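You operate a simulated robot arm through the tools that you are given. There is no shell and no other tool. Be economical: measure what you need, move in short steps, check, and stop when the job is done.

You run a simulated two-armed robot. Do the job below in one go: nothing can be reset, and whatever is moved stays where it is left.

## Task
Read each sensor in the sensor tester and rack it, red or green.
Fine: their plastic handles stay cool; over 5 C off the block heat goes in the red rack, else the green; leave the sensor tester on.

It is judged by the outcome, as a careful person would: the job done as asked, and still so three seconds after it is handed in. It fails if anything else is knocked over, pushed out of place, dropped, spilled or broken.

## Robot
Two 7-joint arms with two-finger grippers on one trunk that stands fixed in place. Base frame: the origin is at the foot of the trunk, x ahead of it, y to its left, z up. Lengths are in cm, angles in degrees, forces in N, time in s.
The left shoulder is at [2.5, 21.8, 128], the right one opposite. With the tool pointing down near the work surface each hand reaches from about 18 to 76 cm from the base axis, measured 20 degrees to its own side. Payload 2.2 kg a hand.
The TCP of each hand is the grasp point between the finger pads, 1.9 cm short of the fingertips. In the tool frame z runs along the fingers and y along their closing line. Largest opening 11.6 cm; the body of the gripper starts 7 cm behind the TCP.
Orientation is told as [roll, pitch, yaw] about the base's x, y, z axes, in that order, counted from this pose: with the fingers straight down and closing along the base's y, the tool's x points along the base's -x, its y along +y and its z along -z.

## Interface
- The arms move only by the tool nudge_tool. It takes "left_increments", "right_increments" or both (then of equal length, played together; a hand with none holds still); each is a list of rows, each an object of numbers (a shift or turn left out is 0, a gripper value left out holds the last): "dx", "dy", "dz": the shift along the base's x, y, z in units of 50 mm (1.0 is 50 mm); "rx", "ry", "rz": the turn, a rotation vector about the base's x, y, z in units of 6 degrees (1.0 is 6 degrees). In form: [{"dx": .., "dy": .., "dz": .., "rx": .., "ry": .., "rz": ..}, ...]. A call has 1 to 8 rows; each row shifts and turns the commanded pose from where the row before left it. "left_gripper" and "right_gripper" are, for a hand that has rows, the closure, from 0 (fully open) to 1 (shut), set as the call begins (left out, the last holds). A call with a number of a shift or a turn outside -1 to 1 is refused whole. Rows are played at 5 a second. More than 5 cm and 8.6 degrees between two rows, or a gripper value outside its range, and nothing of the call is played. A pose out of reach is approached as far as the arm can. The call stops where the force on the tool passes 40 N (or 10 N more than at its start, if that is more) or the arm is blocked; 0.2 s more then pass. The fingers move at their own pace and stop on an object; they squeeze with about 28 N. The grip force told is the motor's: it shows also when the fingers shut on nothing. Time passes only in rows, and 0.2 s behind the last, so rows that do not move let the fingers close. It gives the time, the measured TCP pose, the force on the tool (base axes), the opening and the grip force at its end, in the units of the frame above (readings bear some noise), with the torque about the TCP (base axes, N m) and any sound that the robot's microphone picked up, and new pictures: "show" is both (left out), scene, wrist or none (wrist: the cameras of the hands that moved).
- Cameras (640 x 400 px; columns grow to the right, rows downward): "scene" is now at [11.79, 6.17, 147.69]; the picture's right is [0.62, -0.78, -0.00], its down [-0.25, -0.20, -0.95] and it looks along [0.74, 0.59, -0.32] (base axes); focal length 282 px, centre (320, 200). "left" rides on the left gripper at [6.9, 1.5, -9.7] in its tool frame; the picture's right is [-0.21, 0.98, 0.00], its down [-0.76, -0.17, -0.63] and it looks along [-0.62, -0.14, 0.77] (tool axes); focal length 251 px, centre (320, 200). "right" rides on the right gripper at [6.9, -1.5, -9.6] in its tool frame; the picture's right is [0.21, 0.98, 0.00], its down [-0.76, 0.17, -0.63] and it looks along [-0.62, 0.14, 0.77] (tool axes); focal length 251 px, centre (320, 200). There is no depth. A picture from a camera that has moved, and an enlarged one, comes with that camera's place and axes in the base frame and with its lens.
- move_column(by): slides the trunk up (or, below 0, down) by that many cm; the arms and the scene camera ride with it, the base frame stays. It gives what a move gives, with no picture.
- aim_head(pan, tilt): turns the head with the scene camera to pan (to the left, within 80 degrees either way) and tilt (down, from -29 to 69), counted from straight ahead of the robot. It gives what a move gives, and a new picture of the scene camera.
- zoom(camera, box): a new picture of the part [left, top, right, bottom] of that camera's present view, enlarged. The clock stands still meanwhile.
- sign_off(): hands the job in; it is judged then, once.

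Go step by step. Nothing tells you positions but the pictures and the camera data: compare them with the known pose of the tool, close in by small moves and look again before you grip or let go. The budget is 120 turns and 200 pictures, counting those below and the enlarged ones. Unless the task says otherwise, let go and move clear before handing in, and close with one line.

The tools are called after ">>>" by a JSON object that holds its "fn" and its "kwargs". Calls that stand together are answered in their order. nudge_tool: Moves the arms, as the interface text tells. Its arguments: {"type":"object","properties":{"left_increments":{"type":"array","items":{"type":"object","properties":{"dx":{"type":"number"},"dy":{"type":"number"},"dz":{"type":"number"},"rx":{"type":"number"},"ry":{"type":"number"},"rz":{"type":"number"}}}},"left_gripper":{"type":"number"},"right_increments":{"type":"array","items":{"type":"object","properties":{"dx":{"type":"number"},"dy":{"type":"number"},"dz":{"type":"number"},"rx":{"type":"number"},"ry":{"type":"number"},"rz":{"type":"number"}}}},"right_gripper":{"type":"number"},"show":{"type":"string","enum":["both","scene","wrist","none"]}},"required":[]} The other tools are called the same way: move_column (by) slides the trunk up or down; aim_head (pan, tilt) turns the head that bears the scene camera; zoom (camera, box) takes an enlarged picture of a part of a camera's view; sign_off () hands the job in.

At the start:

```text
time_s: 0.0
left_ee_pos: [40.77, 45.47, 133.24]
left_tcp_rot: [0.0, 0.0, 0.0]
left_ft_force: [-0.5, -0.1, -0.7]
left_ft_torque: [0.01, 0.02, 0.0]
left_opening: 11.59
left_grip_force: 0.1
right_ee_pos: [40.0, 4.01, 131.43]
right_tcp_rot: [0.1, 0.1, 0.0]
right_ft_force: [-0.6, -0.1, -0.4]
right_ft_torque: [0.01, -0.01, 0.02]
right_opening: 11.6
right_grip_force: 0.0
trunk travel left (down, up): [-42.5, 6.5]
head pan, tilt: [38.3, 18.4]
```

scene: 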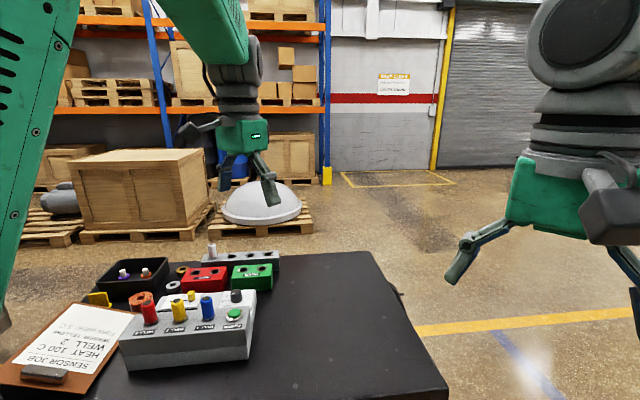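
right: 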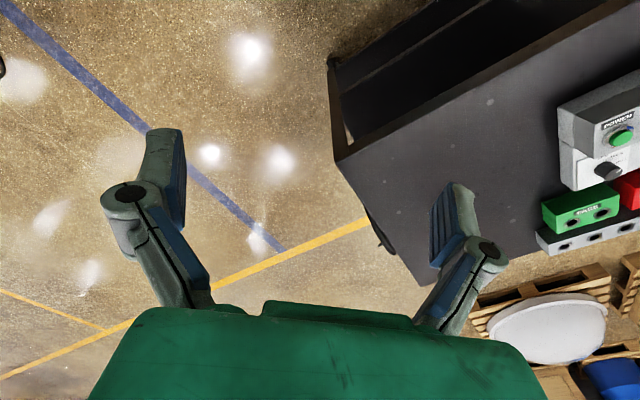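
left: 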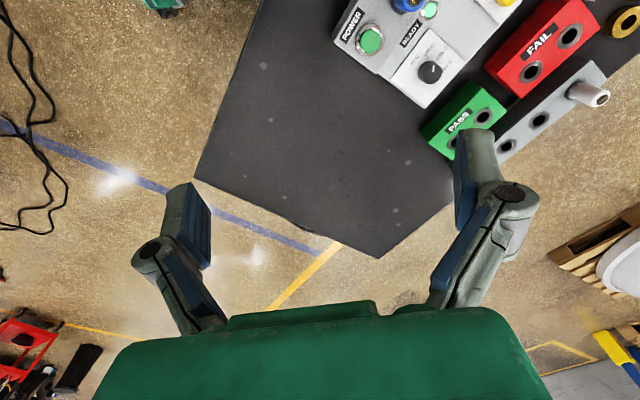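

I see a bench with a tester, red (FAIL) and green (PASS) racks, a grey stand with a sensor, a black tray and a job card. I'll zoom in for detail first.

>>> {"fn": "zoom", "kwargs": {"camera": "scene", "box": [80, 230, 300, 370]}}

>>> {"fn": "zoom", "kwargs": {"camera": "scene", "box": [0, 290, 140, 400]}}

>>> {"fn": "aim_head", "kwargs": {"pan": 50, "tilt": 40}}

```text
2.86 times, centred on (190, 300) of scene
camera zoom: at [11.79, 6.17, 147.69], right [0.62, -0.78, 0.0], down [-0.25, -0.2, -0.95], along [0.74, 0.59, -0.32], focal length 807 px, centre (691, -86)
```

zoom: 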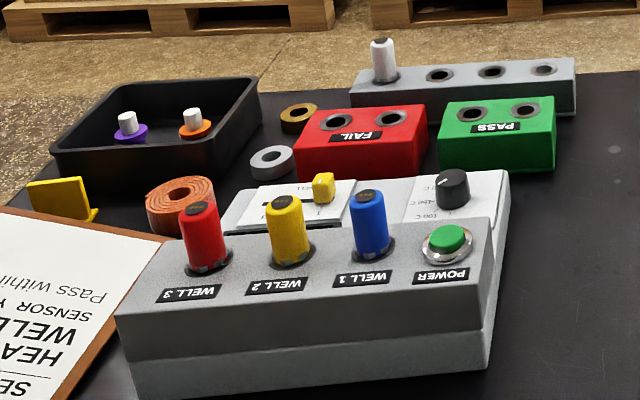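

```text
3.64 times, centred on (70, 345) of scene
camera zoom: at [11.79, 6.17, 147.69], right [0.62, -0.78, 0.0], down [-0.25, -0.2, -0.95], along [0.74, 0.59, -0.32], focal length 1027 px, centre (1229, -327)
```

zoom: 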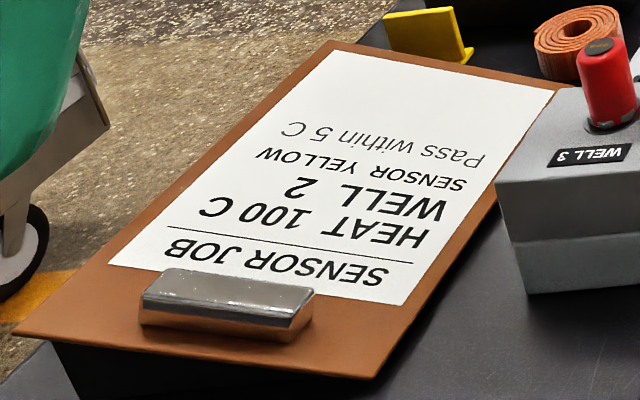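

```text
time_s: 0.8
left_ee_pos: [40.46, 45.44, 133.27]
left_tcp_rot: [0.0, -0.1, 0.0]
left_ft_force: [-0.1, -0.5, -0.5]
left_ft_torque: [-0.02, -0.01, 0.03]
left_opening: 11.58
left_grip_force: 0.0
right_ee_pos: [39.58, 3.88, 131.62]
right_tcp_rot: [-0.1, 0.0, 0.0]
right_ft_force: [0.2, 0.4, 0.6]
right_ft_torque: [0.02, -0.04, -0.02]
right_opening: 11.61
right_grip_force: 0.1
trunk travel left (down, up): [-42.5, 6.5]
head pan, tilt: [50.0, 40.0]
camera scene: at [9.9, 6.93, 144.3], right [0.77, -0.64, 0.0], down [-0.42, -0.49, -0.76], along [0.49, 0.59, -0.64], focal length 282 px, centre (320, 200)
```

scene: 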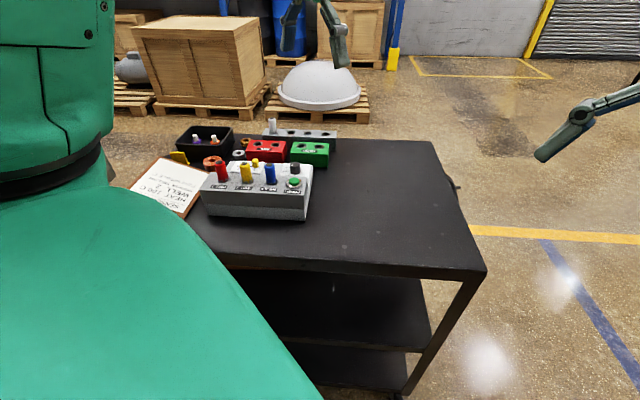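

The card reads HEAT 100 C, WELL 2, SENSOR YELLOW, pass within 5 C. The tester top is near (39, 52, 104), so I'll bring the left camera over it to read the controls.

>>> {"fn": "nudge_tool", "kwargs": {"left_increments": [{"dx": -0.5, "dy": 0.6, "dz": 0}, {"dx": -0.6, "dy": 0.6, "dz": -0.2}, {"dx": -0.6, "dy": 0.6, "dz": -0.4}, {"dx": -0.4, "dy": 0.6, "dz": -0.4}, {}], "show": "both"}}

>>> {"fn": "zoom", "kwargs": {"camera": "left", "box": [160, 0, 640, 300]}}

```text
time_s: 2.0
left_ee_pos: [29.89, 57.27, 128.34]
left_tcp_rot: [0.1, -0.1, -0.1]
left_ft_force: [0.4, 0.7, 0.7]
left_ft_torque: [0.02, 0.0, 0.01]
left_opening: 11.62
left_grip_force: 0.1
right_ee_pos: [39.47, 3.7, 131.5]
right_tcp_rot: [0.0, -0.2, 0.0]
right_ft_force: [0.1, 0.7, 0.5]
right_ft_torque: [-0.04, 0.07, 0.01]
right_opening: 11.59
right_grip_force: 0.1
trunk travel left (down, up): [-42.5, 6.5]
head pan, tilt: [50.0, 40.0]
camera scene: at [9.81, 6.95, 144.3], right [0.77, -0.64, 0.0], down [-0.42, -0.49, -0.76], along [0.49, 0.59, -0.65], focal length 282 px, centre (320, 200)
camera left: at [23.06, 58.7, 138.01], right [0.21, 0.98, 0.0], down [0.76, -0.17, 0.63], along [0.62, -0.14, -0.77], focal length 251 px, centre (320, 200)
```

scene: 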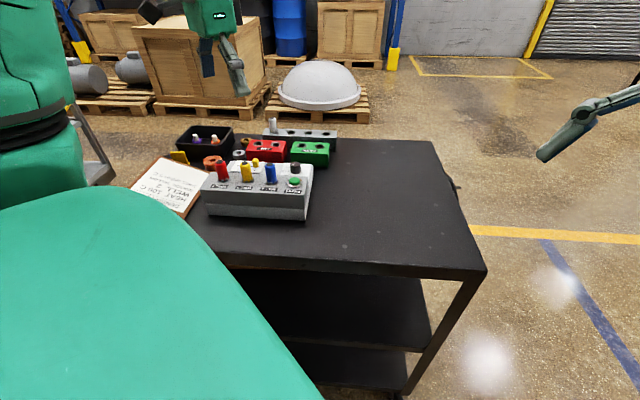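
left: 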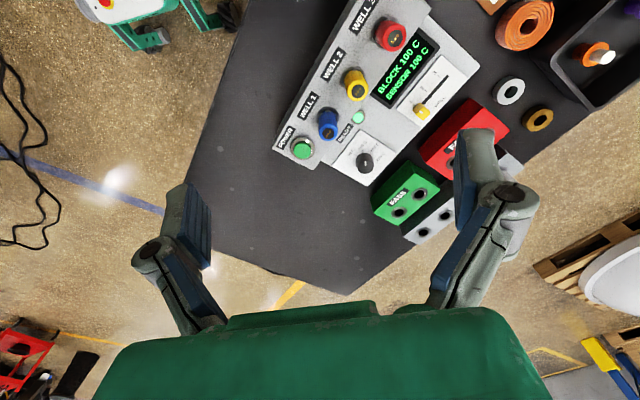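

```text
1.33 times, centred on (400, 150) of left
camera zoom: at [23.06, 58.7, 138.01], right [0.21, 0.98, 0.0], down [0.76, -0.17, 0.63], along [0.62, -0.14, -0.77], focal length 335 px, centre (213, 267)
```

zoom: 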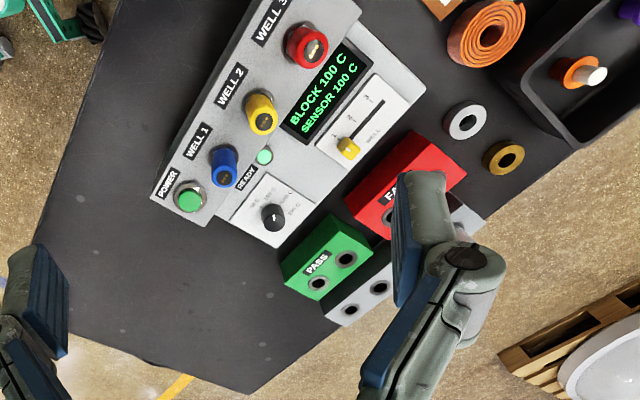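

The tester is on and shows a block and sensor reading, with a WELL slider and heat dial. Zooming in on both.

>>> {"fn": "zoom", "kwargs": {"camera": "left", "box": [320, 20, 480, 120]}}

>>> {"fn": "zoom", "kwargs": {"camera": "left", "box": [270, 90, 430, 190]}}

```text
4.00 times, centred on (400, 70) of left
camera zoom: at [23.06, 58.7, 138.01], right [0.21, 0.98, 0.0], down [0.76, -0.17, 0.63], along [0.62, -0.14, -0.77], focal length 1006 px, centre (0, 720)
```

zoom: 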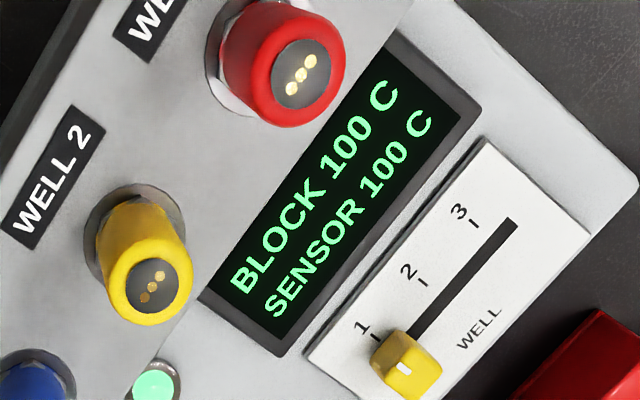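

```text
4.00 times, centred on (350, 140) of left
camera zoom: at [23.06, 58.7, 138.01], right [0.21, 0.98, 0.0], down [0.76, -0.17, 0.63], along [0.62, -0.14, -0.77], focal length 1006 px, centre (200, 440)
```

zoom: 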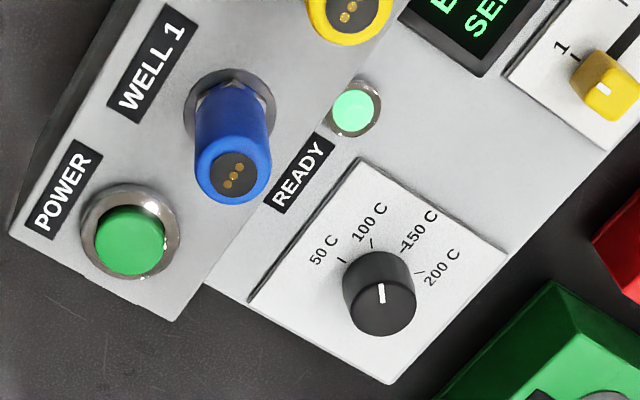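

Well 1 (blue) reads 100 against block 100, so it passes. Before switching wells, I'll check the white item in the grey stand and the tray items.

>>> {"fn": "zoom", "kwargs": {"camera": "scene", "box": [160, 110, 352, 230]}}

>>> {"fn": "nudge_tool", "kwargs": {"left_increments": [{"dx": 0.4, "dy": 0.6, "rz": -0.9}, {"dx": 0.4, "dy": 0.6, "rz": -0.9}, {"dx": 0.4, "dy": 0.6, "rz": -0.9}, {"dx": 0.2, "dy": 0.6, "rz": -0.9}, {"dy": 0.4, "rz": -0.9}, {"rz": -1}, {"rz": -1}, {"rz": -1}], "show": "wrist"}}

```text
3.33 times, centred on (256, 170) of scene
camera zoom: at [9.81, 6.95, 144.3], right [0.77, -0.64, 0.0], down [-0.42, -0.49, -0.76], along [0.49, 0.59, -0.65], focal length 941 px, centre (533, 300)
```

zoom: 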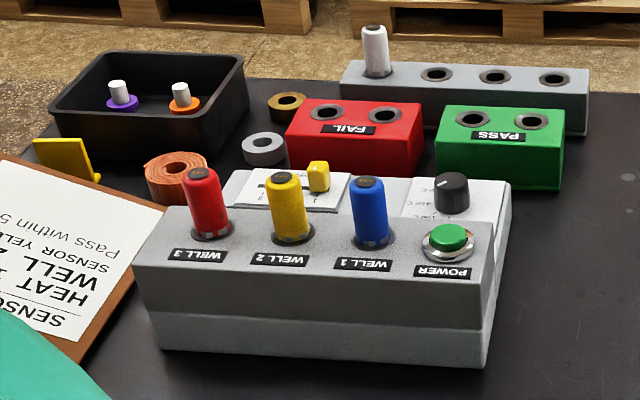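

```text
time_s: 3.9
left_ee_pos: [36.94, 71.37, 128.26]
left_tcp_rot: [0.0, -0.1, -45.1]
left_ft_force: [0.0, 0.0, 0.6]
left_ft_torque: [0.02, 0.03, -0.01]
left_opening: 11.56
left_grip_force: 0.1
right_ee_pos: [39.58, 3.83, 131.58]
right_tcp_rot: [0.0, -0.1, -0.1]
right_ft_force: [-0.6, 0.0, 0.4]
right_ft_torque: [0.03, -0.02, -0.03]
right_opening: 11.6
right_grip_force: 0.0
trunk travel left (down, up): [-42.5, 6.5]
head pan, tilt: [50.0, 40.0]
camera left: at [33.33, 77.34, 137.99], right [0.84, 0.54, 0.0], down [0.42, -0.65, 0.63], along [0.34, -0.53, -0.77], focal length 251 px, centre (320, 200)
```

left: 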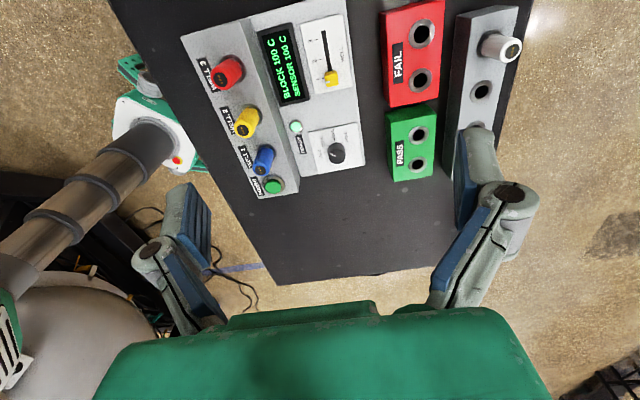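

>>> {"fn": "zoom", "kwargs": {"camera": "left", "box": [372, 0, 564, 120]}}

>>> {"fn": "zoom", "kwargs": {"camera": "left", "box": [180, 10, 372, 200]}}

```text
3.33 times, centred on (468, 60) of left
camera zoom: at [33.33, 77.34, 137.99], right [0.84, 0.54, 0.0], down [0.42, -0.65, 0.63], along [0.34, -0.53, -0.77], focal length 838 px, centre (-173, 667)
```

zoom: 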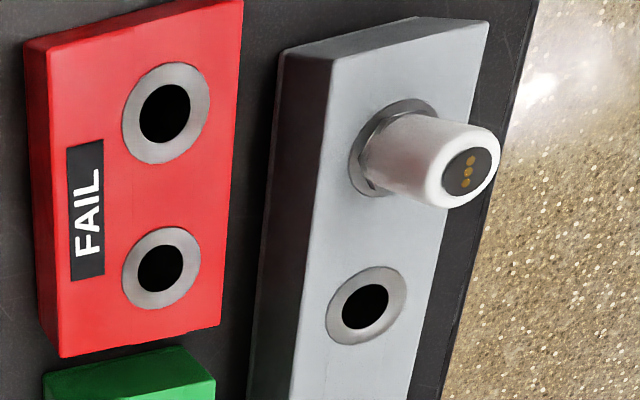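

```text
2.11 times, centred on (276, 105) of left
camera zoom: at [33.33, 77.34, 137.99], right [0.84, 0.54, 0.0], down [0.42, -0.65, 0.63], along [0.34, -0.53, -0.77], focal length 529 px, centre (413, 400)
```

zoom: 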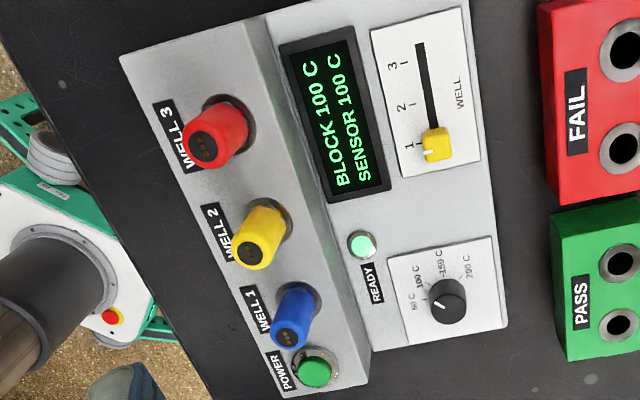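

All three tester sensors, the slider knob (about 39.5, 70.6, 100.4) and the rack holes are now located. The white sensor sits in a separate stand, not the tester, so I'll leave it. Next I'll come down over the slider knob with the fingers part closed.

>>> {"fn": "nudge_tool", "kwargs": {"left_increments": [{"dx": 0.25, "dy": -0.07, "dz": -0.8}, {"dx": 0.26, "dy": -0.08, "dz": -0.8}, {"dz": -0.8}, {"dz": -0.8}, {"dz": -0.85}, {}], "left_gripper": 0.65, "show": "both"}}

>>> {"fn": "zoom", "kwargs": {"camera": "left", "box": [120, 40, 520, 290]}}

```text
time_s: 5.2
left_ee_pos: [39.46, 70.66, 107.94]
left_tcp_rot: [0.0, -0.2, -44.9]
left_ft_force: [0.0, -0.2, 0.6]
left_ft_torque: [-0.04, 0.01, 0.02]
left_opening: 4.07
left_grip_force: 0.1
right_ee_pos: [39.48, 3.84, 131.59]
right_tcp_rot: [0.0, 0.0, -0.1]
right_ft_force: [-0.3, 0.1, 0.5]
right_ft_torque: [0.02, -0.01, 0.0]
right_opening: 11.58
right_grip_force: 0.1
trunk travel left (down, up): [-42.5, 6.5]
head pan, tilt: [50.0, 40.0]
camera scene: at [9.88, 7.31, 144.28], right [0.77, -0.64, 0.0], down [-0.42, -0.5, -0.76], along [0.49, 0.58, -0.65], focal length 282 px, centre (320, 200)
camera left: at [35.76, 76.57, 117.58], right [0.84, 0.54, 0.0], down [0.42, -0.65, 0.64], along [0.34, -0.53, -0.77], focal length 251 px, centre (320, 200)
```

scene: 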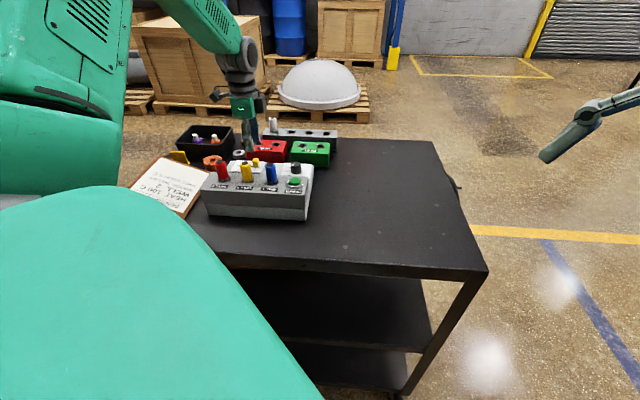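
left: 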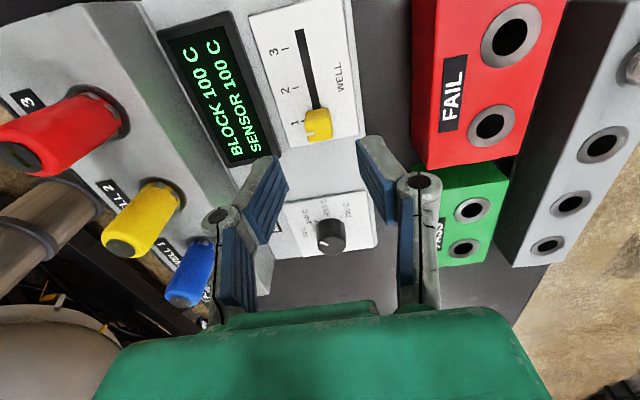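

```text
1.60 times, centred on (320, 165) of left
camera zoom: at [35.76, 76.57, 117.58], right [0.84, 0.54, 0.0], down [0.42, -0.65, 0.64], along [0.34, -0.53, -0.77], focal length 402 px, centre (320, 256)
```

zoom: 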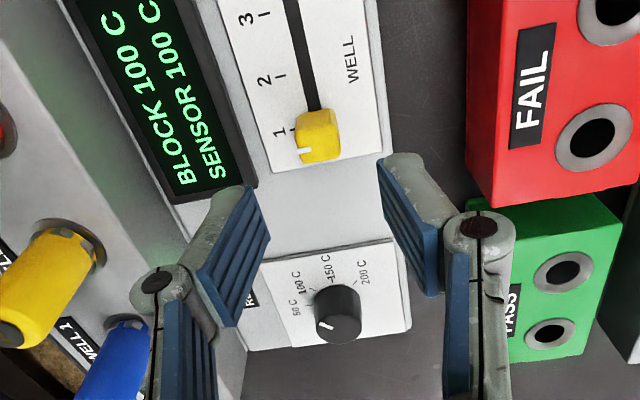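

The fingers straddle the slider knob line. I'll lower onto the knob, grip it and look.

>>> {"fn": "nudge_tool", "kwargs": {"left_increments": [{"dz": -0.6, "dy": 0.03}, {"dz": -0.4}, {"dz": -0.25}, {}], "show": "none"}}

>>> {"fn": "nudge_tool", "kwargs": {"left_increments": [{}, {}], "left_gripper": 0.9, "show": "wrist"}}

```text
time_s: 6.2
left_ee_pos: [39.5, 70.72, 101.77]
left_tcp_rot: [0.0, -0.1, -45.1]
left_ft_force: [0.1, -0.5, -0.4]
left_ft_torque: [0.01, 0.0, 0.0]
left_opening: 4.03
left_grip_force: 0.1
right_ee_pos: [39.61, 3.73, 131.5]
right_tcp_rot: [0.0, -0.2, 0.0]
right_ft_force: [-0.8, 1.5, -0.1]
right_ft_torque: [0.0, 0.01, -0.03]
right_opening: 11.6
right_grip_force: 0.0
trunk travel left (down, up): [-42.5, 6.5]
head pan, tilt: [50.0, 40.0]
```

```text
time_s: 6.8
left_ee_pos: [39.35, 70.64, 101.7]
left_tcp_rot: [-0.2, -0.1, -45.0]
left_ft_force: [-7.7, -9.3, -2.2]
left_ft_torque: [-0.04, 0.3, 0.02]
left_opening: 1.88
left_grip_force: 43.8
right_ee_pos: [39.62, 3.73, 131.74]
right_tcp_rot: [0.1, -0.1, 0.0]
right_ft_force: [0.3, -0.2, -0.4]
right_ft_torque: [-0.02, 0.0, 0.01]
right_opening: 11.61
right_grip_force: 0.0
trunk travel left (down, up): [-42.5, 6.5]
head pan, tilt: [50.0, 40.0]
camera left: at [35.72, 76.56, 111.41], right [0.84, 0.54, 0.0], down [0.42, -0.65, 0.63], along [0.34, -0.54, -0.77], focal length 251 px, centre (320, 200)
```

left: 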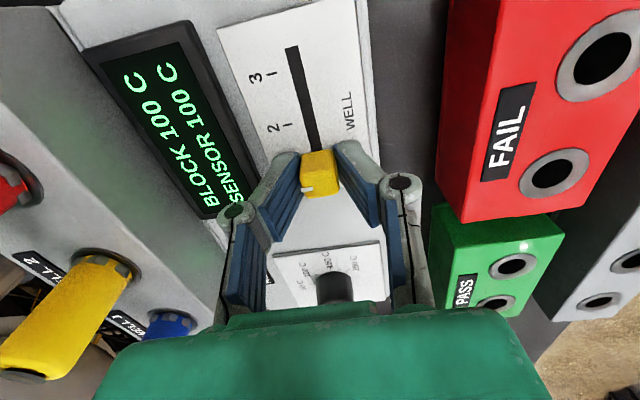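

The knob is gripped. Sliding it about 2.2 cm to position 2.

>>> {"fn": "nudge_tool", "kwargs": {"left_increments": [{"dx": -0.12, "dy": 0.08}, {"dx": -0.11, "dy": 0.11}, {"dx": -0.1, "dy": 0.1}, {}, {}], "show": "wrist"}}

>>> {"fn": "zoom", "kwargs": {"camera": "left", "box": [60, 0, 380, 220]}}

```text
time_s: 8.1
left_ee_pos: [37.91, 72.0, 101.72]
left_tcp_rot: [0.1, -0.1, -45.1]
left_ft_force: [-9.0, -6.2, 1.6]
left_ft_torque: [0.0, 0.28, 0.02]
left_opening: 1.9
left_grip_force: 44.2
right_ee_pos: [39.39, 3.64, 131.58]
right_tcp_rot: [0.0, -0.1, 0.1]
right_ft_force: [0.3, 0.2, 0.6]
right_ft_torque: [0.02, 0.01, 0.03]
right_opening: 11.6
right_grip_force: 0.0
trunk travel left (down, up): [-42.5, 6.5]
head pan, tilt: [50.0, 40.0]
camera left: at [34.16, 78.07, 111.41], right [0.84, 0.54, 0.0], down [0.42, -0.65, 0.63], along [0.34, -0.53, -0.77], focal length 251 px, centre (320, 200)
```

left: 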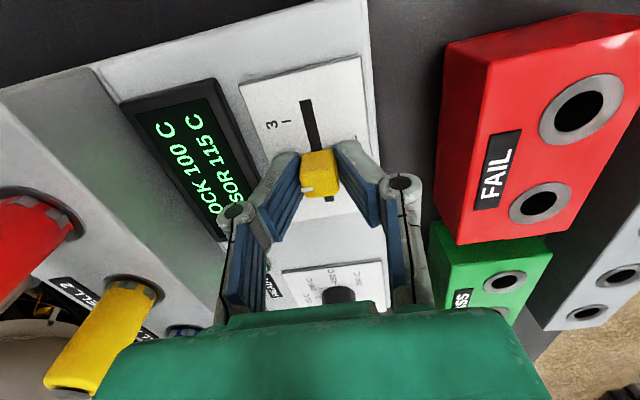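

```text
1.82 times, centred on (220, 110) of left
camera zoom: at [34.16, 78.07, 111.41], right [0.84, 0.54, 0.0], down [0.42, -0.65, 0.63], along [0.34, -0.53, -0.77], focal length 457 px, centre (502, 364)
```

zoom: 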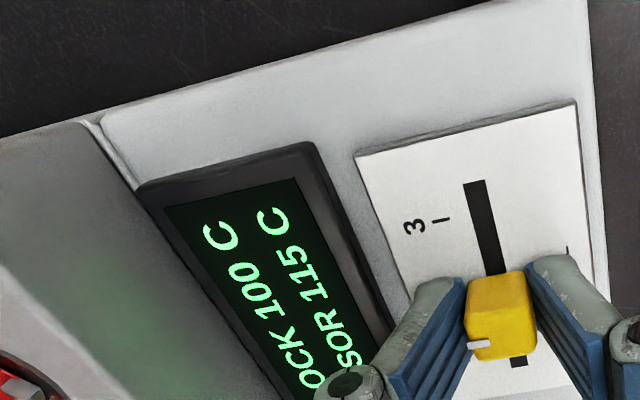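

Well 2 (yellow) reads 115 against 100. I'll check that's stable and the knob sits on mark 2 by releasing and rising a little.

>>> {"fn": "nudge_tool", "kwargs": {"left_increments": [{}, {}, {"dz": 0.5}, {"dz": 0.7}, {"dx": -0.3, "dy": 0.3, "dz": 0.6}, {}], "left_gripper": 0.65, "show": "none"}}

>>> {"fn": "zoom", "kwargs": {"camera": "left", "box": [80, 40, 400, 240]}}

```text
time_s: 9.4
left_ee_pos: [36.37, 73.89, 110.69]
left_tcp_rot: [-0.1, -0.3, -45.0]
left_ft_force: [0.8, -1.2, 0.1]
left_ft_torque: [0.03, 0.01, -0.02]
left_opening: 4.04
left_grip_force: 0.1
right_ee_pos: [39.66, 4.01, 131.49]
right_tcp_rot: [-0.1, 0.0, 0.0]
right_ft_force: [-0.6, -0.2, 0.5]
right_ft_torque: [-0.01, 0.01, -0.03]
right_opening: 11.59
right_grip_force: 0.0
trunk travel left (down, up): [-42.5, 6.5]
head pan, tilt: [50.0, 40.0]
```

```text
2.00 times, centred on (240, 140) of left
camera zoom: at [32.71, 79.82, 120.35], right [0.84, 0.54, 0.0], down [0.42, -0.65, 0.64], along [0.34, -0.54, -0.77], focal length 503 px, centre (480, 320)
```

zoom: 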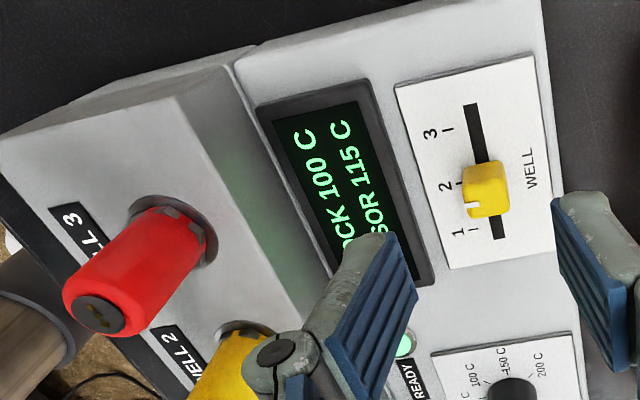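

Confirmed: yellow reads 115. Back to the knob and slide it to 3.

>>> {"fn": "nudge_tool", "kwargs": {"left_increments": [{"dx": 0.3, "dy": -0.31, "dz": -0.6}, {"dz": -0.7}, {"dz": -0.48}, {}], "show": "none"}}

>>> {"fn": "nudge_tool", "kwargs": {"left_increments": [{}, {}, {"dx": -0.12, "dy": 0.12}, {"dx": -0.12, "dy": 0.12}, {"dx": -0.11, "dy": 0.11}, {}, {}], "left_gripper": 0.9, "show": "wrist"}}

>>> {"fn": "nudge_tool", "kwargs": {"left_increments": [{}, {}, {"dz": 0.5}, {"dz": 0.7}, {"dx": -0.3, "dy": 0.3, "dz": 0.6}, {}], "left_gripper": 0.65, "show": "none"}}

>>> {"fn": "zoom", "kwargs": {"camera": "left", "box": [80, 40, 400, 240]}}

```text
time_s: 10.4
left_ee_pos: [37.8, 72.07, 101.78]
left_tcp_rot: [-0.1, -0.3, -45.0]
left_ft_force: [0.3, 0.1, 0.3]
left_ft_torque: [0.04, -0.02, 0.02]
left_opening: 4.07
left_grip_force: 0.0
right_ee_pos: [39.71, 4.01, 131.65]
right_tcp_rot: [-0.1, -0.1, 0.0]
right_ft_force: [0.4, 0.9, 0.0]
right_ft_torque: [-0.01, -0.01, -0.01]
right_opening: 11.61
right_grip_force: 0.0
trunk travel left (down, up): [-42.5, 6.5]
head pan, tilt: [50.0, 40.0]
```

```text
time_s: 12.1
left_ee_pos: [36.26, 73.69, 101.95]
left_tcp_rot: [0.0, -0.3, -45.0]
left_ft_force: [3.8, -3.1, -0.1]
left_ft_torque: [-0.49, -0.43, 0.06]
left_opening: 1.9
left_grip_force: 44.3
right_ee_pos: [39.68, 3.84, 131.6]
right_tcp_rot: [0.0, -0.1, 0.0]
right_ft_force: [0.2, -0.1, 0.5]
right_ft_torque: [0.01, -0.01, 0.0]
right_opening: 11.62
right_grip_force: 0.1
trunk travel left (down, up): [-42.5, 6.5]
head pan, tilt: [50.0, 40.0]
camera left: at [32.51, 79.72, 111.6], right [0.84, 0.54, 0.0], down [0.42, -0.65, 0.64], along [0.34, -0.53, -0.77], focal length 251 px, centre (320, 200)
```

left: 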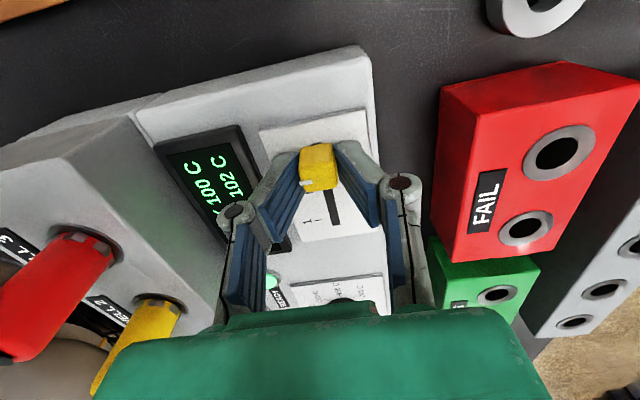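

```text
time_s: 13.4
left_ee_pos: [34.66, 75.61, 110.97]
left_tcp_rot: [-0.2, -0.2, -44.9]
left_ft_force: [0.7, -0.1, -0.2]
left_ft_torque: [0.01, 0.03, -0.02]
left_opening: 4.08
left_grip_force: 0.0
right_ee_pos: [39.59, 3.95, 131.53]
right_tcp_rot: [-0.2, 0.0, 0.0]
right_ft_force: [0.8, -0.5, 0.2]
right_ft_torque: [-0.02, 0.03, 0.03]
right_opening: 11.6
right_grip_force: 0.1
trunk travel left (down, up): [-42.5, 6.5]
head pan, tilt: [50.0, 40.0]
```

```text
2.00 times, centred on (240, 140) of left
camera zoom: at [30.96, 81.53, 120.56], right [0.84, 0.54, 0.0], down [0.42, -0.65, 0.63], along [0.34, -0.54, -0.77], focal length 503 px, centre (480, 320)
```

zoom: 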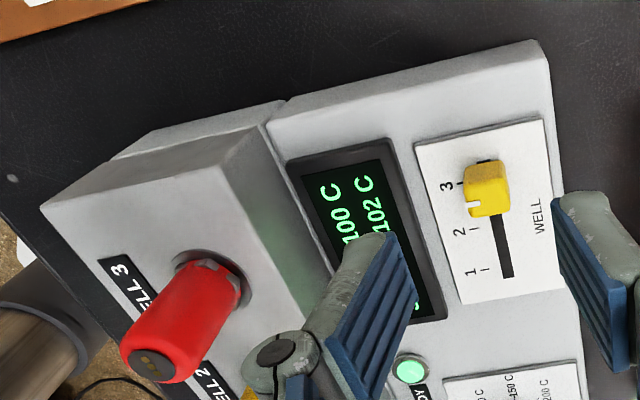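

Well 3 (red) reads 102, so it passes: red and blue go to green, yellow to red. Before gripping, I'll test reach over the PASS rack.

>>> {"fn": "nudge_tool", "kwargs": {"left_increments": [{"dx": 0.75, "dy": -0.15}, {"dx": 0.75, "dy": -0.15}, {"dx": 0.75, "dy": -0.15}, {"dx": 0.75, "dy": -0.15}, {"dx": 0.75, "dy": -0.15}, {"dx": 0.62, "dy": -0.15}, {"dz": -0.7}, {}], "show": "both"}}

```text
time_s: 15.2
left_ee_pos: [56.5, 71.19, 107.22]
left_tcp_rot: [-0.1, -0.2, -45.0]
left_ft_force: [-1.0, -0.1, -0.1]
left_ft_torque: [0.03, 0.01, 0.01]
left_opening: 4.06
left_grip_force: 0.1
right_ee_pos: [39.57, 3.86, 131.58]
right_tcp_rot: [0.0, -0.1, 0.0]
right_ft_force: [0.6, 0.0, -0.1]
right_ft_torque: [0.0, 0.01, 0.02]
right_opening: 11.62
right_grip_force: 0.1
trunk travel left (down, up): [-42.5, 6.5]
head pan, tilt: [50.0, 40.0]
camera scene: at [10.01, 7.29, 144.27], right [0.77, -0.64, 0.0], down [-0.42, -0.5, -0.76], along [0.49, 0.58, -0.65], focal length 282 px, centre (320, 200)
camera left: at [52.89, 77.14, 116.86], right [0.84, 0.54, 0.0], down [0.42, -0.65, 0.64], along [0.34, -0.54, -0.77], focal length 251 px, centre (320, 200)
```

scene: 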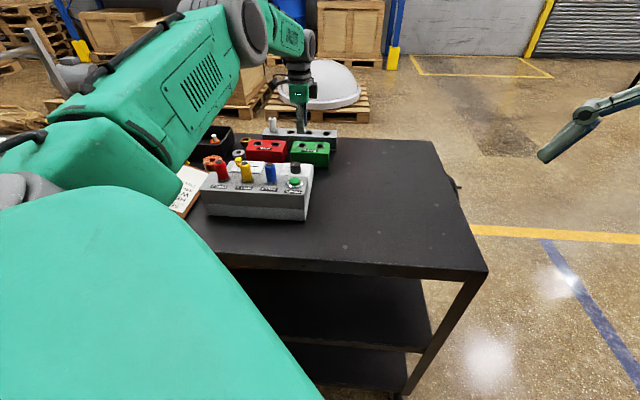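
left: 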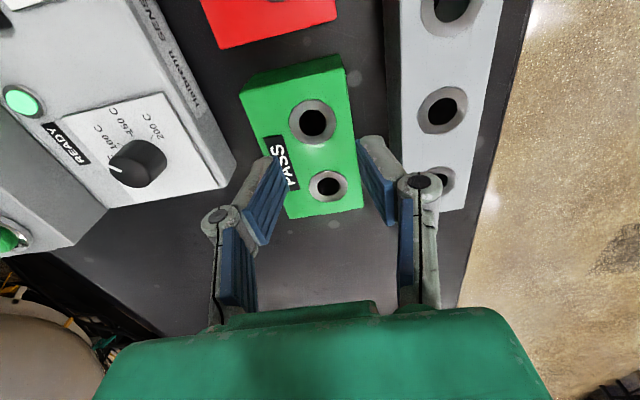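

Reach is fine here and the hole positions agree. Next I'll hover above the blue sensor.

>>> {"fn": "nudge_tool", "kwargs": {"left_increments": [{"dz": 0.85}, {"dz": 0.8}, {"dx": -0.67, "dy": -0.48}, {"dx": -0.67, "dy": -0.48}, {"dx": -0.67, "dy": -0.48}, {"dx": -0.67, "dy": -0.48}, {"dx": -0.67, "dy": -0.48}, {"dx": -0.67, "dy": -0.48}], "left_gripper": 0.58, "show": "none"}}

>>> {"fn": "nudge_tool", "kwargs": {"left_increments": [{"dz": -0.6}, {}], "show": "both"}}

```text
time_s: 17.1
left_ee_pos: [36.39, 56.39, 115.86]
left_tcp_rot: [0.0, -0.2, -45.0]
left_ft_force: [-0.5, -0.3, -0.1]
left_ft_torque: [-0.01, -0.02, -0.01]
left_opening: 4.84
left_grip_force: 0.0
right_ee_pos: [39.55, 3.61, 131.71]
right_tcp_rot: [0.1, -0.1, 0.0]
right_ft_force: [0.0, -0.1, -0.1]
right_ft_torque: [0.01, 0.03, 0.0]
right_opening: 11.59
right_grip_force: 0.1
trunk travel left (down, up): [-42.5, 6.5]
head pan, tilt: [50.0, 40.0]
```

```text
time_s: 17.6
left_ee_pos: [36.33, 56.69, 112.61]
left_tcp_rot: [-0.1, -0.2, -45.0]
left_ft_force: [-0.5, 0.2, -0.9]
left_ft_torque: [0.0, -0.02, 0.0]
left_opening: 4.88
left_grip_force: 0.0
right_ee_pos: [39.46, 3.96, 131.62]
right_tcp_rot: [-0.2, 0.0, 0.0]
right_ft_force: [-0.4, -0.1, 0.9]
right_ft_torque: [0.0, -0.04, -0.01]
right_opening: 11.59
right_grip_force: 0.1
trunk travel left (down, up): [-42.5, 6.5]
head pan, tilt: [50.0, 40.0]
camera scene: at [9.85, 7.38, 144.28], right [0.77, -0.64, 0.0], down [-0.42, -0.5, -0.76], along [0.49, 0.58, -0.65], focal length 282 px, centre (320, 200)
camera left: at [32.76, 62.69, 122.18], right [0.84, 0.54, 0.0], down [0.42, -0.65, 0.64], along [0.34, -0.54, -0.77], focal length 251 px, centre (320, 200)
```

scene: 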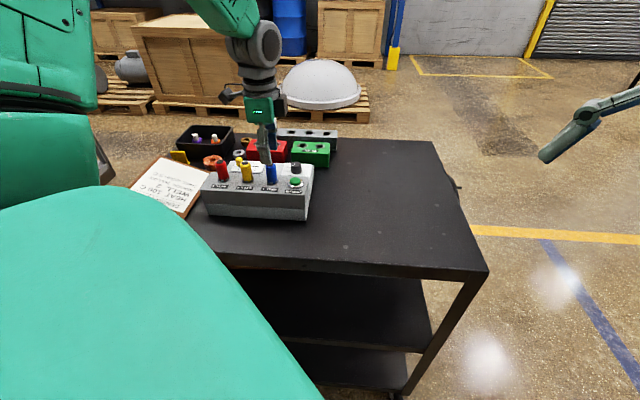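
left: 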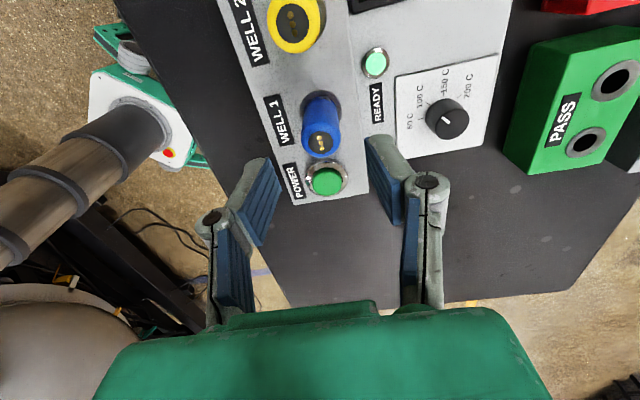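

Blue sits centred between the fingers at (36.4, 56.9). Descending to grip the handle.

>>> {"fn": "nudge_tool", "kwargs": {"left_increments": [{"dz": -0.6, "dx": 0.01, "dy": 0.03}, {"dz": -0.5}, {"dz": -0.16}, {}], "show": "wrist"}}

>>> {"fn": "nudge_tool", "kwargs": {"left_increments": [{}, {}, {}], "left_gripper": 0.9, "show": "wrist"}}

```text
time_s: 18.6
left_ee_pos: [36.39, 56.5, 106.33]
left_tcp_rot: [0.0, -0.1, -45.0]
left_ft_force: [0.3, -0.2, -0.1]
left_ft_torque: [0.02, 0.0, 0.01]
left_opening: 4.84
left_grip_force: 0.1
right_ee_pos: [39.65, 3.71, 131.62]
right_tcp_rot: [0.0, -0.2, 0.0]
right_ft_force: [-0.2, -0.3, -0.1]
right_ft_torque: [-0.02, -0.02, 0.02]
right_opening: 11.6
right_grip_force: 0.1
trunk travel left (down, up): [-42.5, 6.5]
head pan, tilt: [50.0, 40.0]
camera left: at [32.83, 62.46, 116.02], right [0.84, 0.54, 0.0], down [0.42, -0.65, 0.63], along [0.34, -0.53, -0.77], focal length 251 px, centre (320, 200)
```

left: 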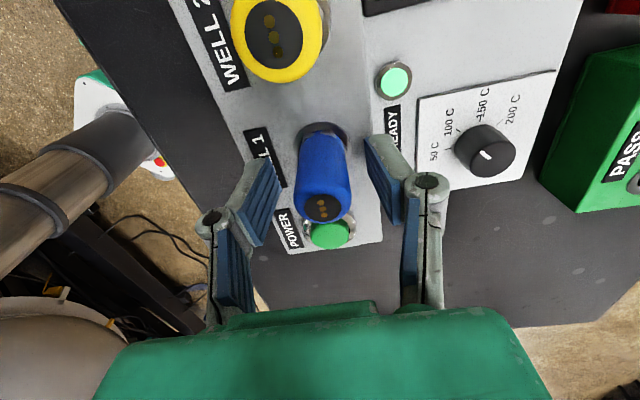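

```text
time_s: 19.4
left_ee_pos: [36.53, 56.61, 106.32]
left_tcp_rot: [0.0, 0.0, -45.0]
left_ft_force: [0.3, 1.5, 4.1]
left_ft_torque: [0.07, -0.03, -0.02]
left_opening: 2.46
left_grip_force: 28.2
right_ee_pos: [39.62, 3.8, 131.5]
right_tcp_rot: [0.0, 0.0, -0.1]
right_ft_force: [0.0, -0.2, 0.3]
right_ft_torque: [0.02, -0.01, -0.04]
right_opening: 11.61
right_grip_force: 0.0
trunk travel left (down, up): [-42.5, 6.5]
head pan, tilt: [50.0, 40.0]
camera left: at [32.81, 62.61, 116.02], right [0.84, 0.54, 0.0], down [0.42, -0.65, 0.63], along [0.34, -0.53, -0.77], focal length 251 px, centre (320, 200)
```

left: 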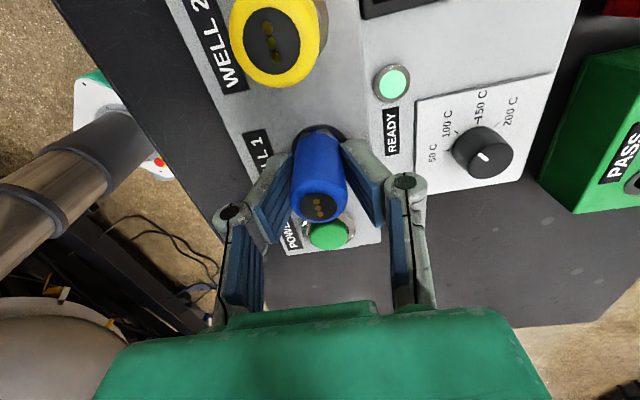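

Gripped at 2.46 cm. Lifting straight up.

>>> {"fn": "nudge_tool", "kwargs": {"left_increments": [{"dz": 0.3}, {"dz": 0.4}, {"dz": 0.5}, {"dz": 0.6}, {"dz": 0.5}, {}], "show": "both"}}

>>> {"fn": "zoom", "kwargs": {"camera": "scene", "box": [190, 90, 350, 210]}}

```text
time_s: 20.9
left_ee_pos: [36.62, 56.81, 117.93]
left_tcp_rot: [-0.1, -0.1, -45.2]
left_ft_force: [-0.9, -1.0, -0.6]
left_ft_torque: [-0.01, 0.02, 0.03]
left_opening: 2.47
left_grip_force: 28.0
right_ee_pos: [39.61, 3.81, 131.6]
right_tcp_rot: [0.0, 0.0, 0.1]
right_ft_force: [-0.5, 0.1, 0.3]
right_ft_torque: [-0.02, 0.02, -0.03]
right_opening: 11.62
right_grip_force: 0.0
trunk travel left (down, up): [-42.5, 6.5]
head pan, tilt: [50.0, 40.0]
camera scene: at [9.92, 7.08, 144.28], right [0.77, -0.64, 0.0], down [-0.42, -0.49, -0.76], along [0.49, 0.58, -0.65], focal length 282 px, centre (320, 200)
camera left: at [32.85, 62.74, 127.56], right [0.84, 0.54, 0.0], down [0.42, -0.65, 0.63], along [0.34, -0.53, -0.77], focal length 251 px, centre (320, 200)
```

scene: 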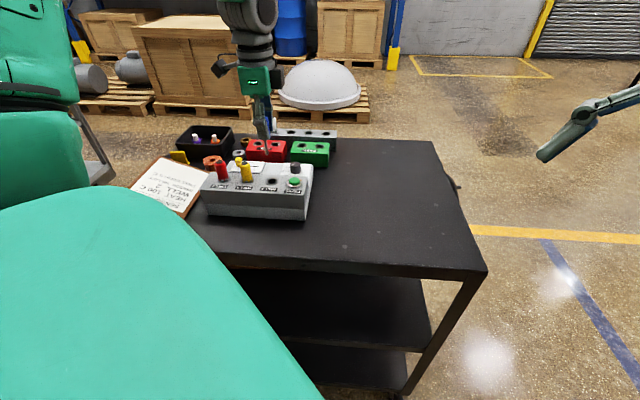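
left: 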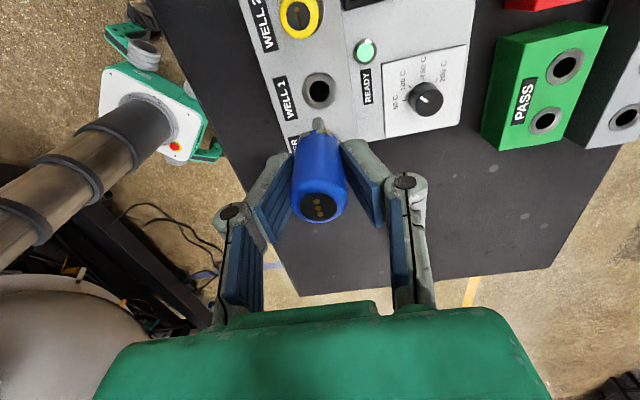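

```text
3.33 times, centred on (270, 150) of scene
camera zoom: at [9.92, 7.08, 144.28], right [0.77, -0.64, 0.0], down [-0.42, -0.49, -0.76], along [0.49, 0.58, -0.65], focal length 941 px, centre (487, 367)
```

zoom: 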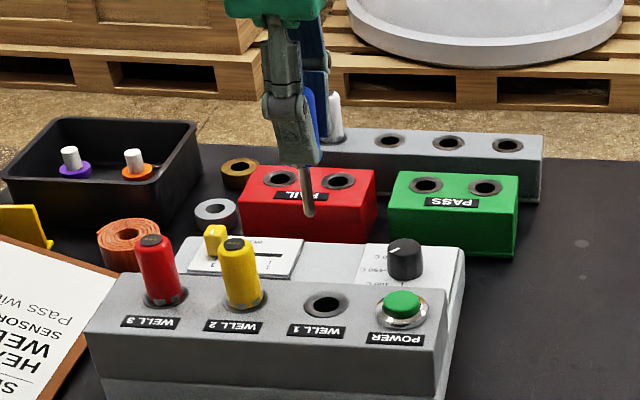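

Blue is out and its probe extends about 7.6 cm below the TCP. Carrying it over the outer PASS hole at about (60.4, 66.9).

>>> {"fn": "nudge_tool", "kwargs": {"left_increments": [{"dx": 0.79, "dy": 0.335}, {"dx": 0.79, "dy": 0.335}, {"dx": 0.79, "dy": 0.335}, {"dx": 0.79, "dy": 0.335}, {"dx": 0.79, "dy": 0.335}, {"dx": 0.79, "dy": 0.335, "dz": -0.4}, {"dz": -0.8}, {}], "show": "both"}}

>>> {"fn": "zoom", "kwargs": {"camera": "scene", "box": [230, 90, 390, 190]}}

>>> {"fn": "zoom", "kwargs": {"camera": "left", "box": [220, 50, 420, 250]}}

```text
time_s: 22.6
left_ee_pos: [60.15, 66.72, 111.89]
left_tcp_rot: [0.1, -0.1, -45.0]
left_ft_force: [-0.5, 0.2, -0.7]
left_ft_torque: [0.01, 0.01, 0.03]
left_opening: 2.48
left_grip_force: 28.0
right_ee_pos: [39.48, 3.67, 131.61]
right_tcp_rot: [0.0, -0.2, 0.1]
right_ft_force: [-0.2, -0.5, -0.1]
right_ft_torque: [0.0, 0.0, 0.04]
right_opening: 11.6
right_grip_force: 0.0
trunk travel left (down, up): [-42.5, 6.5]
head pan, tilt: [50.0, 40.0]
camera scene: at [9.89, 7.25, 144.28], right [0.77, -0.64, 0.0], down [-0.42, -0.5, -0.76], along [0.49, 0.58, -0.65], focal length 282 px, centre (320, 200)
camera left: at [56.49, 72.65, 121.58], right [0.84, 0.54, 0.0], down [0.42, -0.65, 0.63], along [0.34, -0.53, -0.77], focal length 251 px, centre (320, 200)
```

scene: 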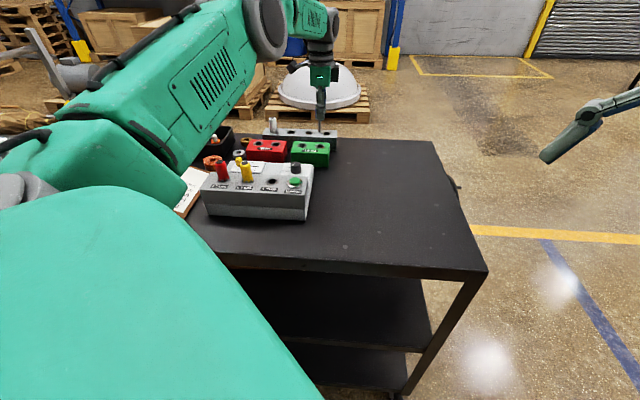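
left: 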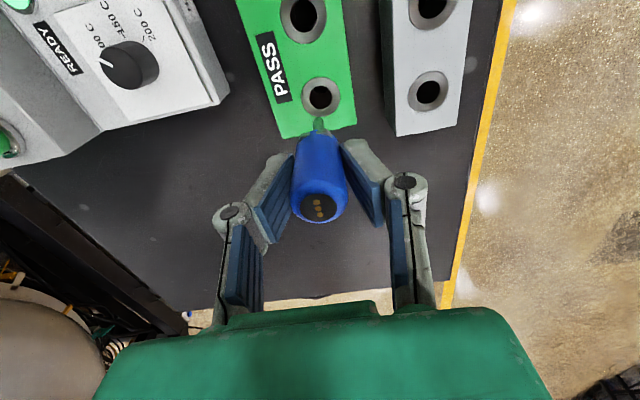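

```text
4.00 times, centred on (310, 140) of scene
camera zoom: at [9.89, 7.25, 144.28], right [0.77, -0.64, 0.0], down [-0.42, -0.5, -0.76], along [0.49, 0.58, -0.65], focal length 1130 px, centre (360, 440)
```

zoom: 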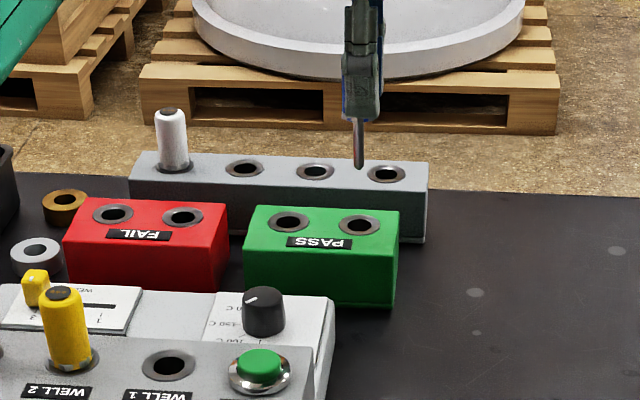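

```text
2.00 times, centred on (320, 150) of left
camera zoom: at [56.49, 72.65, 121.58], right [0.84, 0.54, 0.0], down [0.42, -0.65, 0.63], along [0.34, -0.53, -0.77], focal length 503 px, centre (320, 300)
```

zoom: 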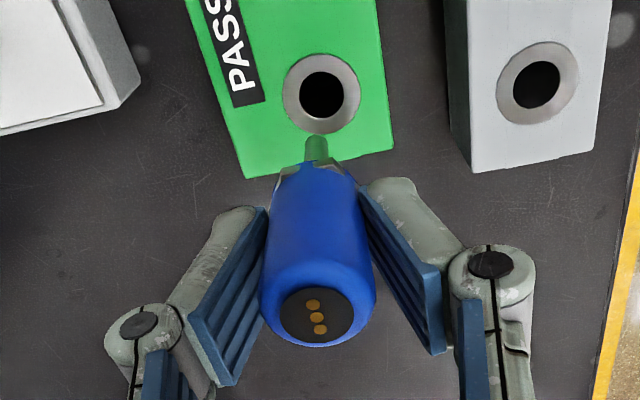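

The probe lines up with the hole within about 1–2 mm. Lowering in and checking.

>>> {"fn": "nudge_tool", "kwargs": {"left_increments": [{"dx": 0.015, "dy": 0.02, "dz": -0.4}, {"dz": -0.4}, {"dz": -0.4}, {}], "show": "wrist"}}

>>> {"fn": "zoom", "kwargs": {"camera": "scene", "box": [270, 110, 366, 170]}}

```text
time_s: 23.6
left_ee_pos: [60.47, 66.81, 105.76]
left_tcp_rot: [0.0, -0.1, -45.0]
left_ft_force: [0.1, 0.4, -0.3]
left_ft_torque: [-0.01, 0.01, -0.01]
left_opening: 2.49
left_grip_force: 27.8
right_ee_pos: [39.6, 3.71, 131.61]
right_tcp_rot: [-0.1, -0.1, 0.0]
right_ft_force: [0.7, 0.0, -0.3]
right_ft_torque: [-0.03, 0.02, 0.0]
right_opening: 11.6
right_grip_force: 0.1
trunk travel left (down, up): [-42.5, 6.5]
head pan, tilt: [50.0, 40.0]
camera left: at [56.75, 72.74, 115.46], right [0.84, 0.54, 0.0], down [0.42, -0.65, 0.63], along [0.34, -0.53, -0.77], focal length 251 px, centre (320, 200)
```

left: 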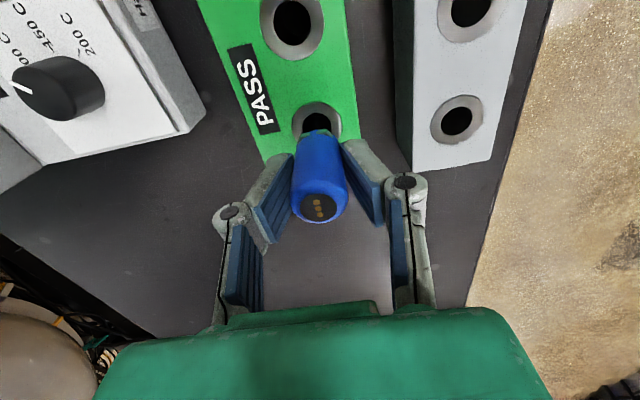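

```text
6.67 times, centred on (318, 140) of scene
camera zoom: at [10.09, 7.15, 144.27], right [0.77, -0.64, 0.0], down [-0.42, -0.5, -0.76], along [0.49, 0.58, -0.65], focal length 1882 px, centre (333, 600)
```

zoom: 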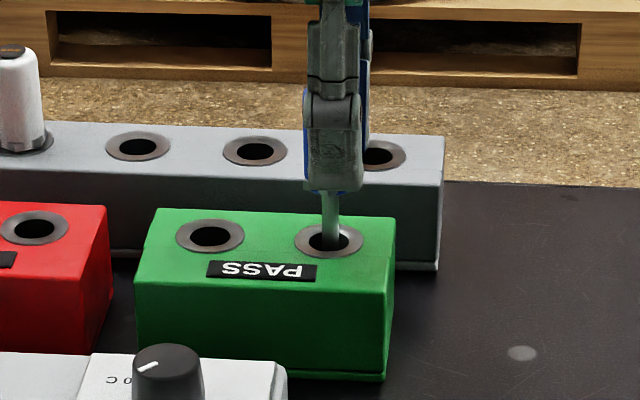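

The probe is in the hole. Seating it gently.

>>> {"fn": "nudge_tool", "kwargs": {"left_increments": [{"dz": -0.3}, {"dz": -0.15}, {"dz": -0.1}, {}], "show": "none"}}

>>> {"fn": "zoom", "kwargs": {"camera": "scene", "box": [270, 110, 366, 170]}}

```text
time_s: 24.6
left_ee_pos: [60.43, 66.86, 103.01]
left_tcp_rot: [-0.1, -0.2, -45.0]
left_ft_force: [-0.3, 0.8, 0.1]
left_ft_torque: [0.05, 0.02, 0.04]
left_opening: 2.49
left_grip_force: 28.2
right_ee_pos: [39.48, 3.67, 131.58]
right_tcp_rot: [0.1, -0.1, 0.1]
right_ft_force: [-0.2, 0.1, -0.3]
right_ft_torque: [0.01, 0.03, 0.02]
right_opening: 11.59
right_grip_force: 0.0
trunk travel left (down, up): [-42.5, 6.5]
head pan, tilt: [50.0, 40.0]
```

```text
6.67 times, centred on (318, 140) of scene
camera zoom: at [10.08, 7.11, 144.27], right [0.77, -0.64, 0.0], down [-0.42, -0.49, -0.76], along [0.49, 0.58, -0.65], focal length 1882 px, centre (333, 600)
```

zoom: 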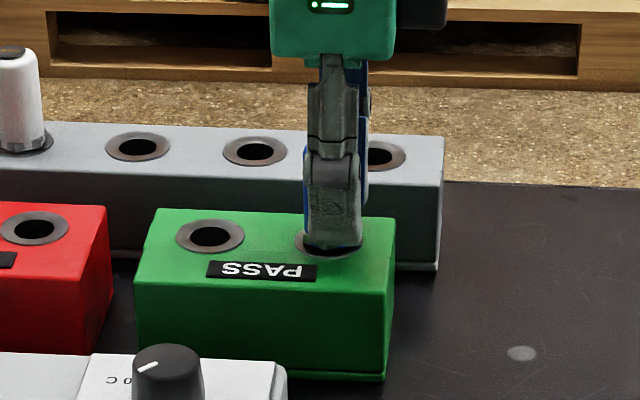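

>>> {"fn": "nudge_tool", "kwargs": {"left_increments": [{"dz": -0.06}, {"dz": -0.06}, {}], "show": "none"}}

```text
time_s: 25.4
left_ee_pos: [60.45, 66.82, 102.98]
left_tcp_rot: [0.5, -0.3, -45.0]
left_ft_force: [7.7, 6.7, 26.7]
left_ft_torque: [0.3, -0.04, -0.07]
left_opening: 2.48
left_grip_force: 28.1
right_ee_pos: [39.46, 3.59, 131.56]
right_tcp_rot: [0.2, 0.0, 0.0]
right_ft_force: [0.9, 1.3, -0.2]
right_ft_torque: [-0.04, -0.03, 0.0]
right_opening: 11.6
right_grip_force: 0.0
trunk travel left (down, up): [-42.5, 6.5]
head pan, tilt: [50.0, 40.0]
```

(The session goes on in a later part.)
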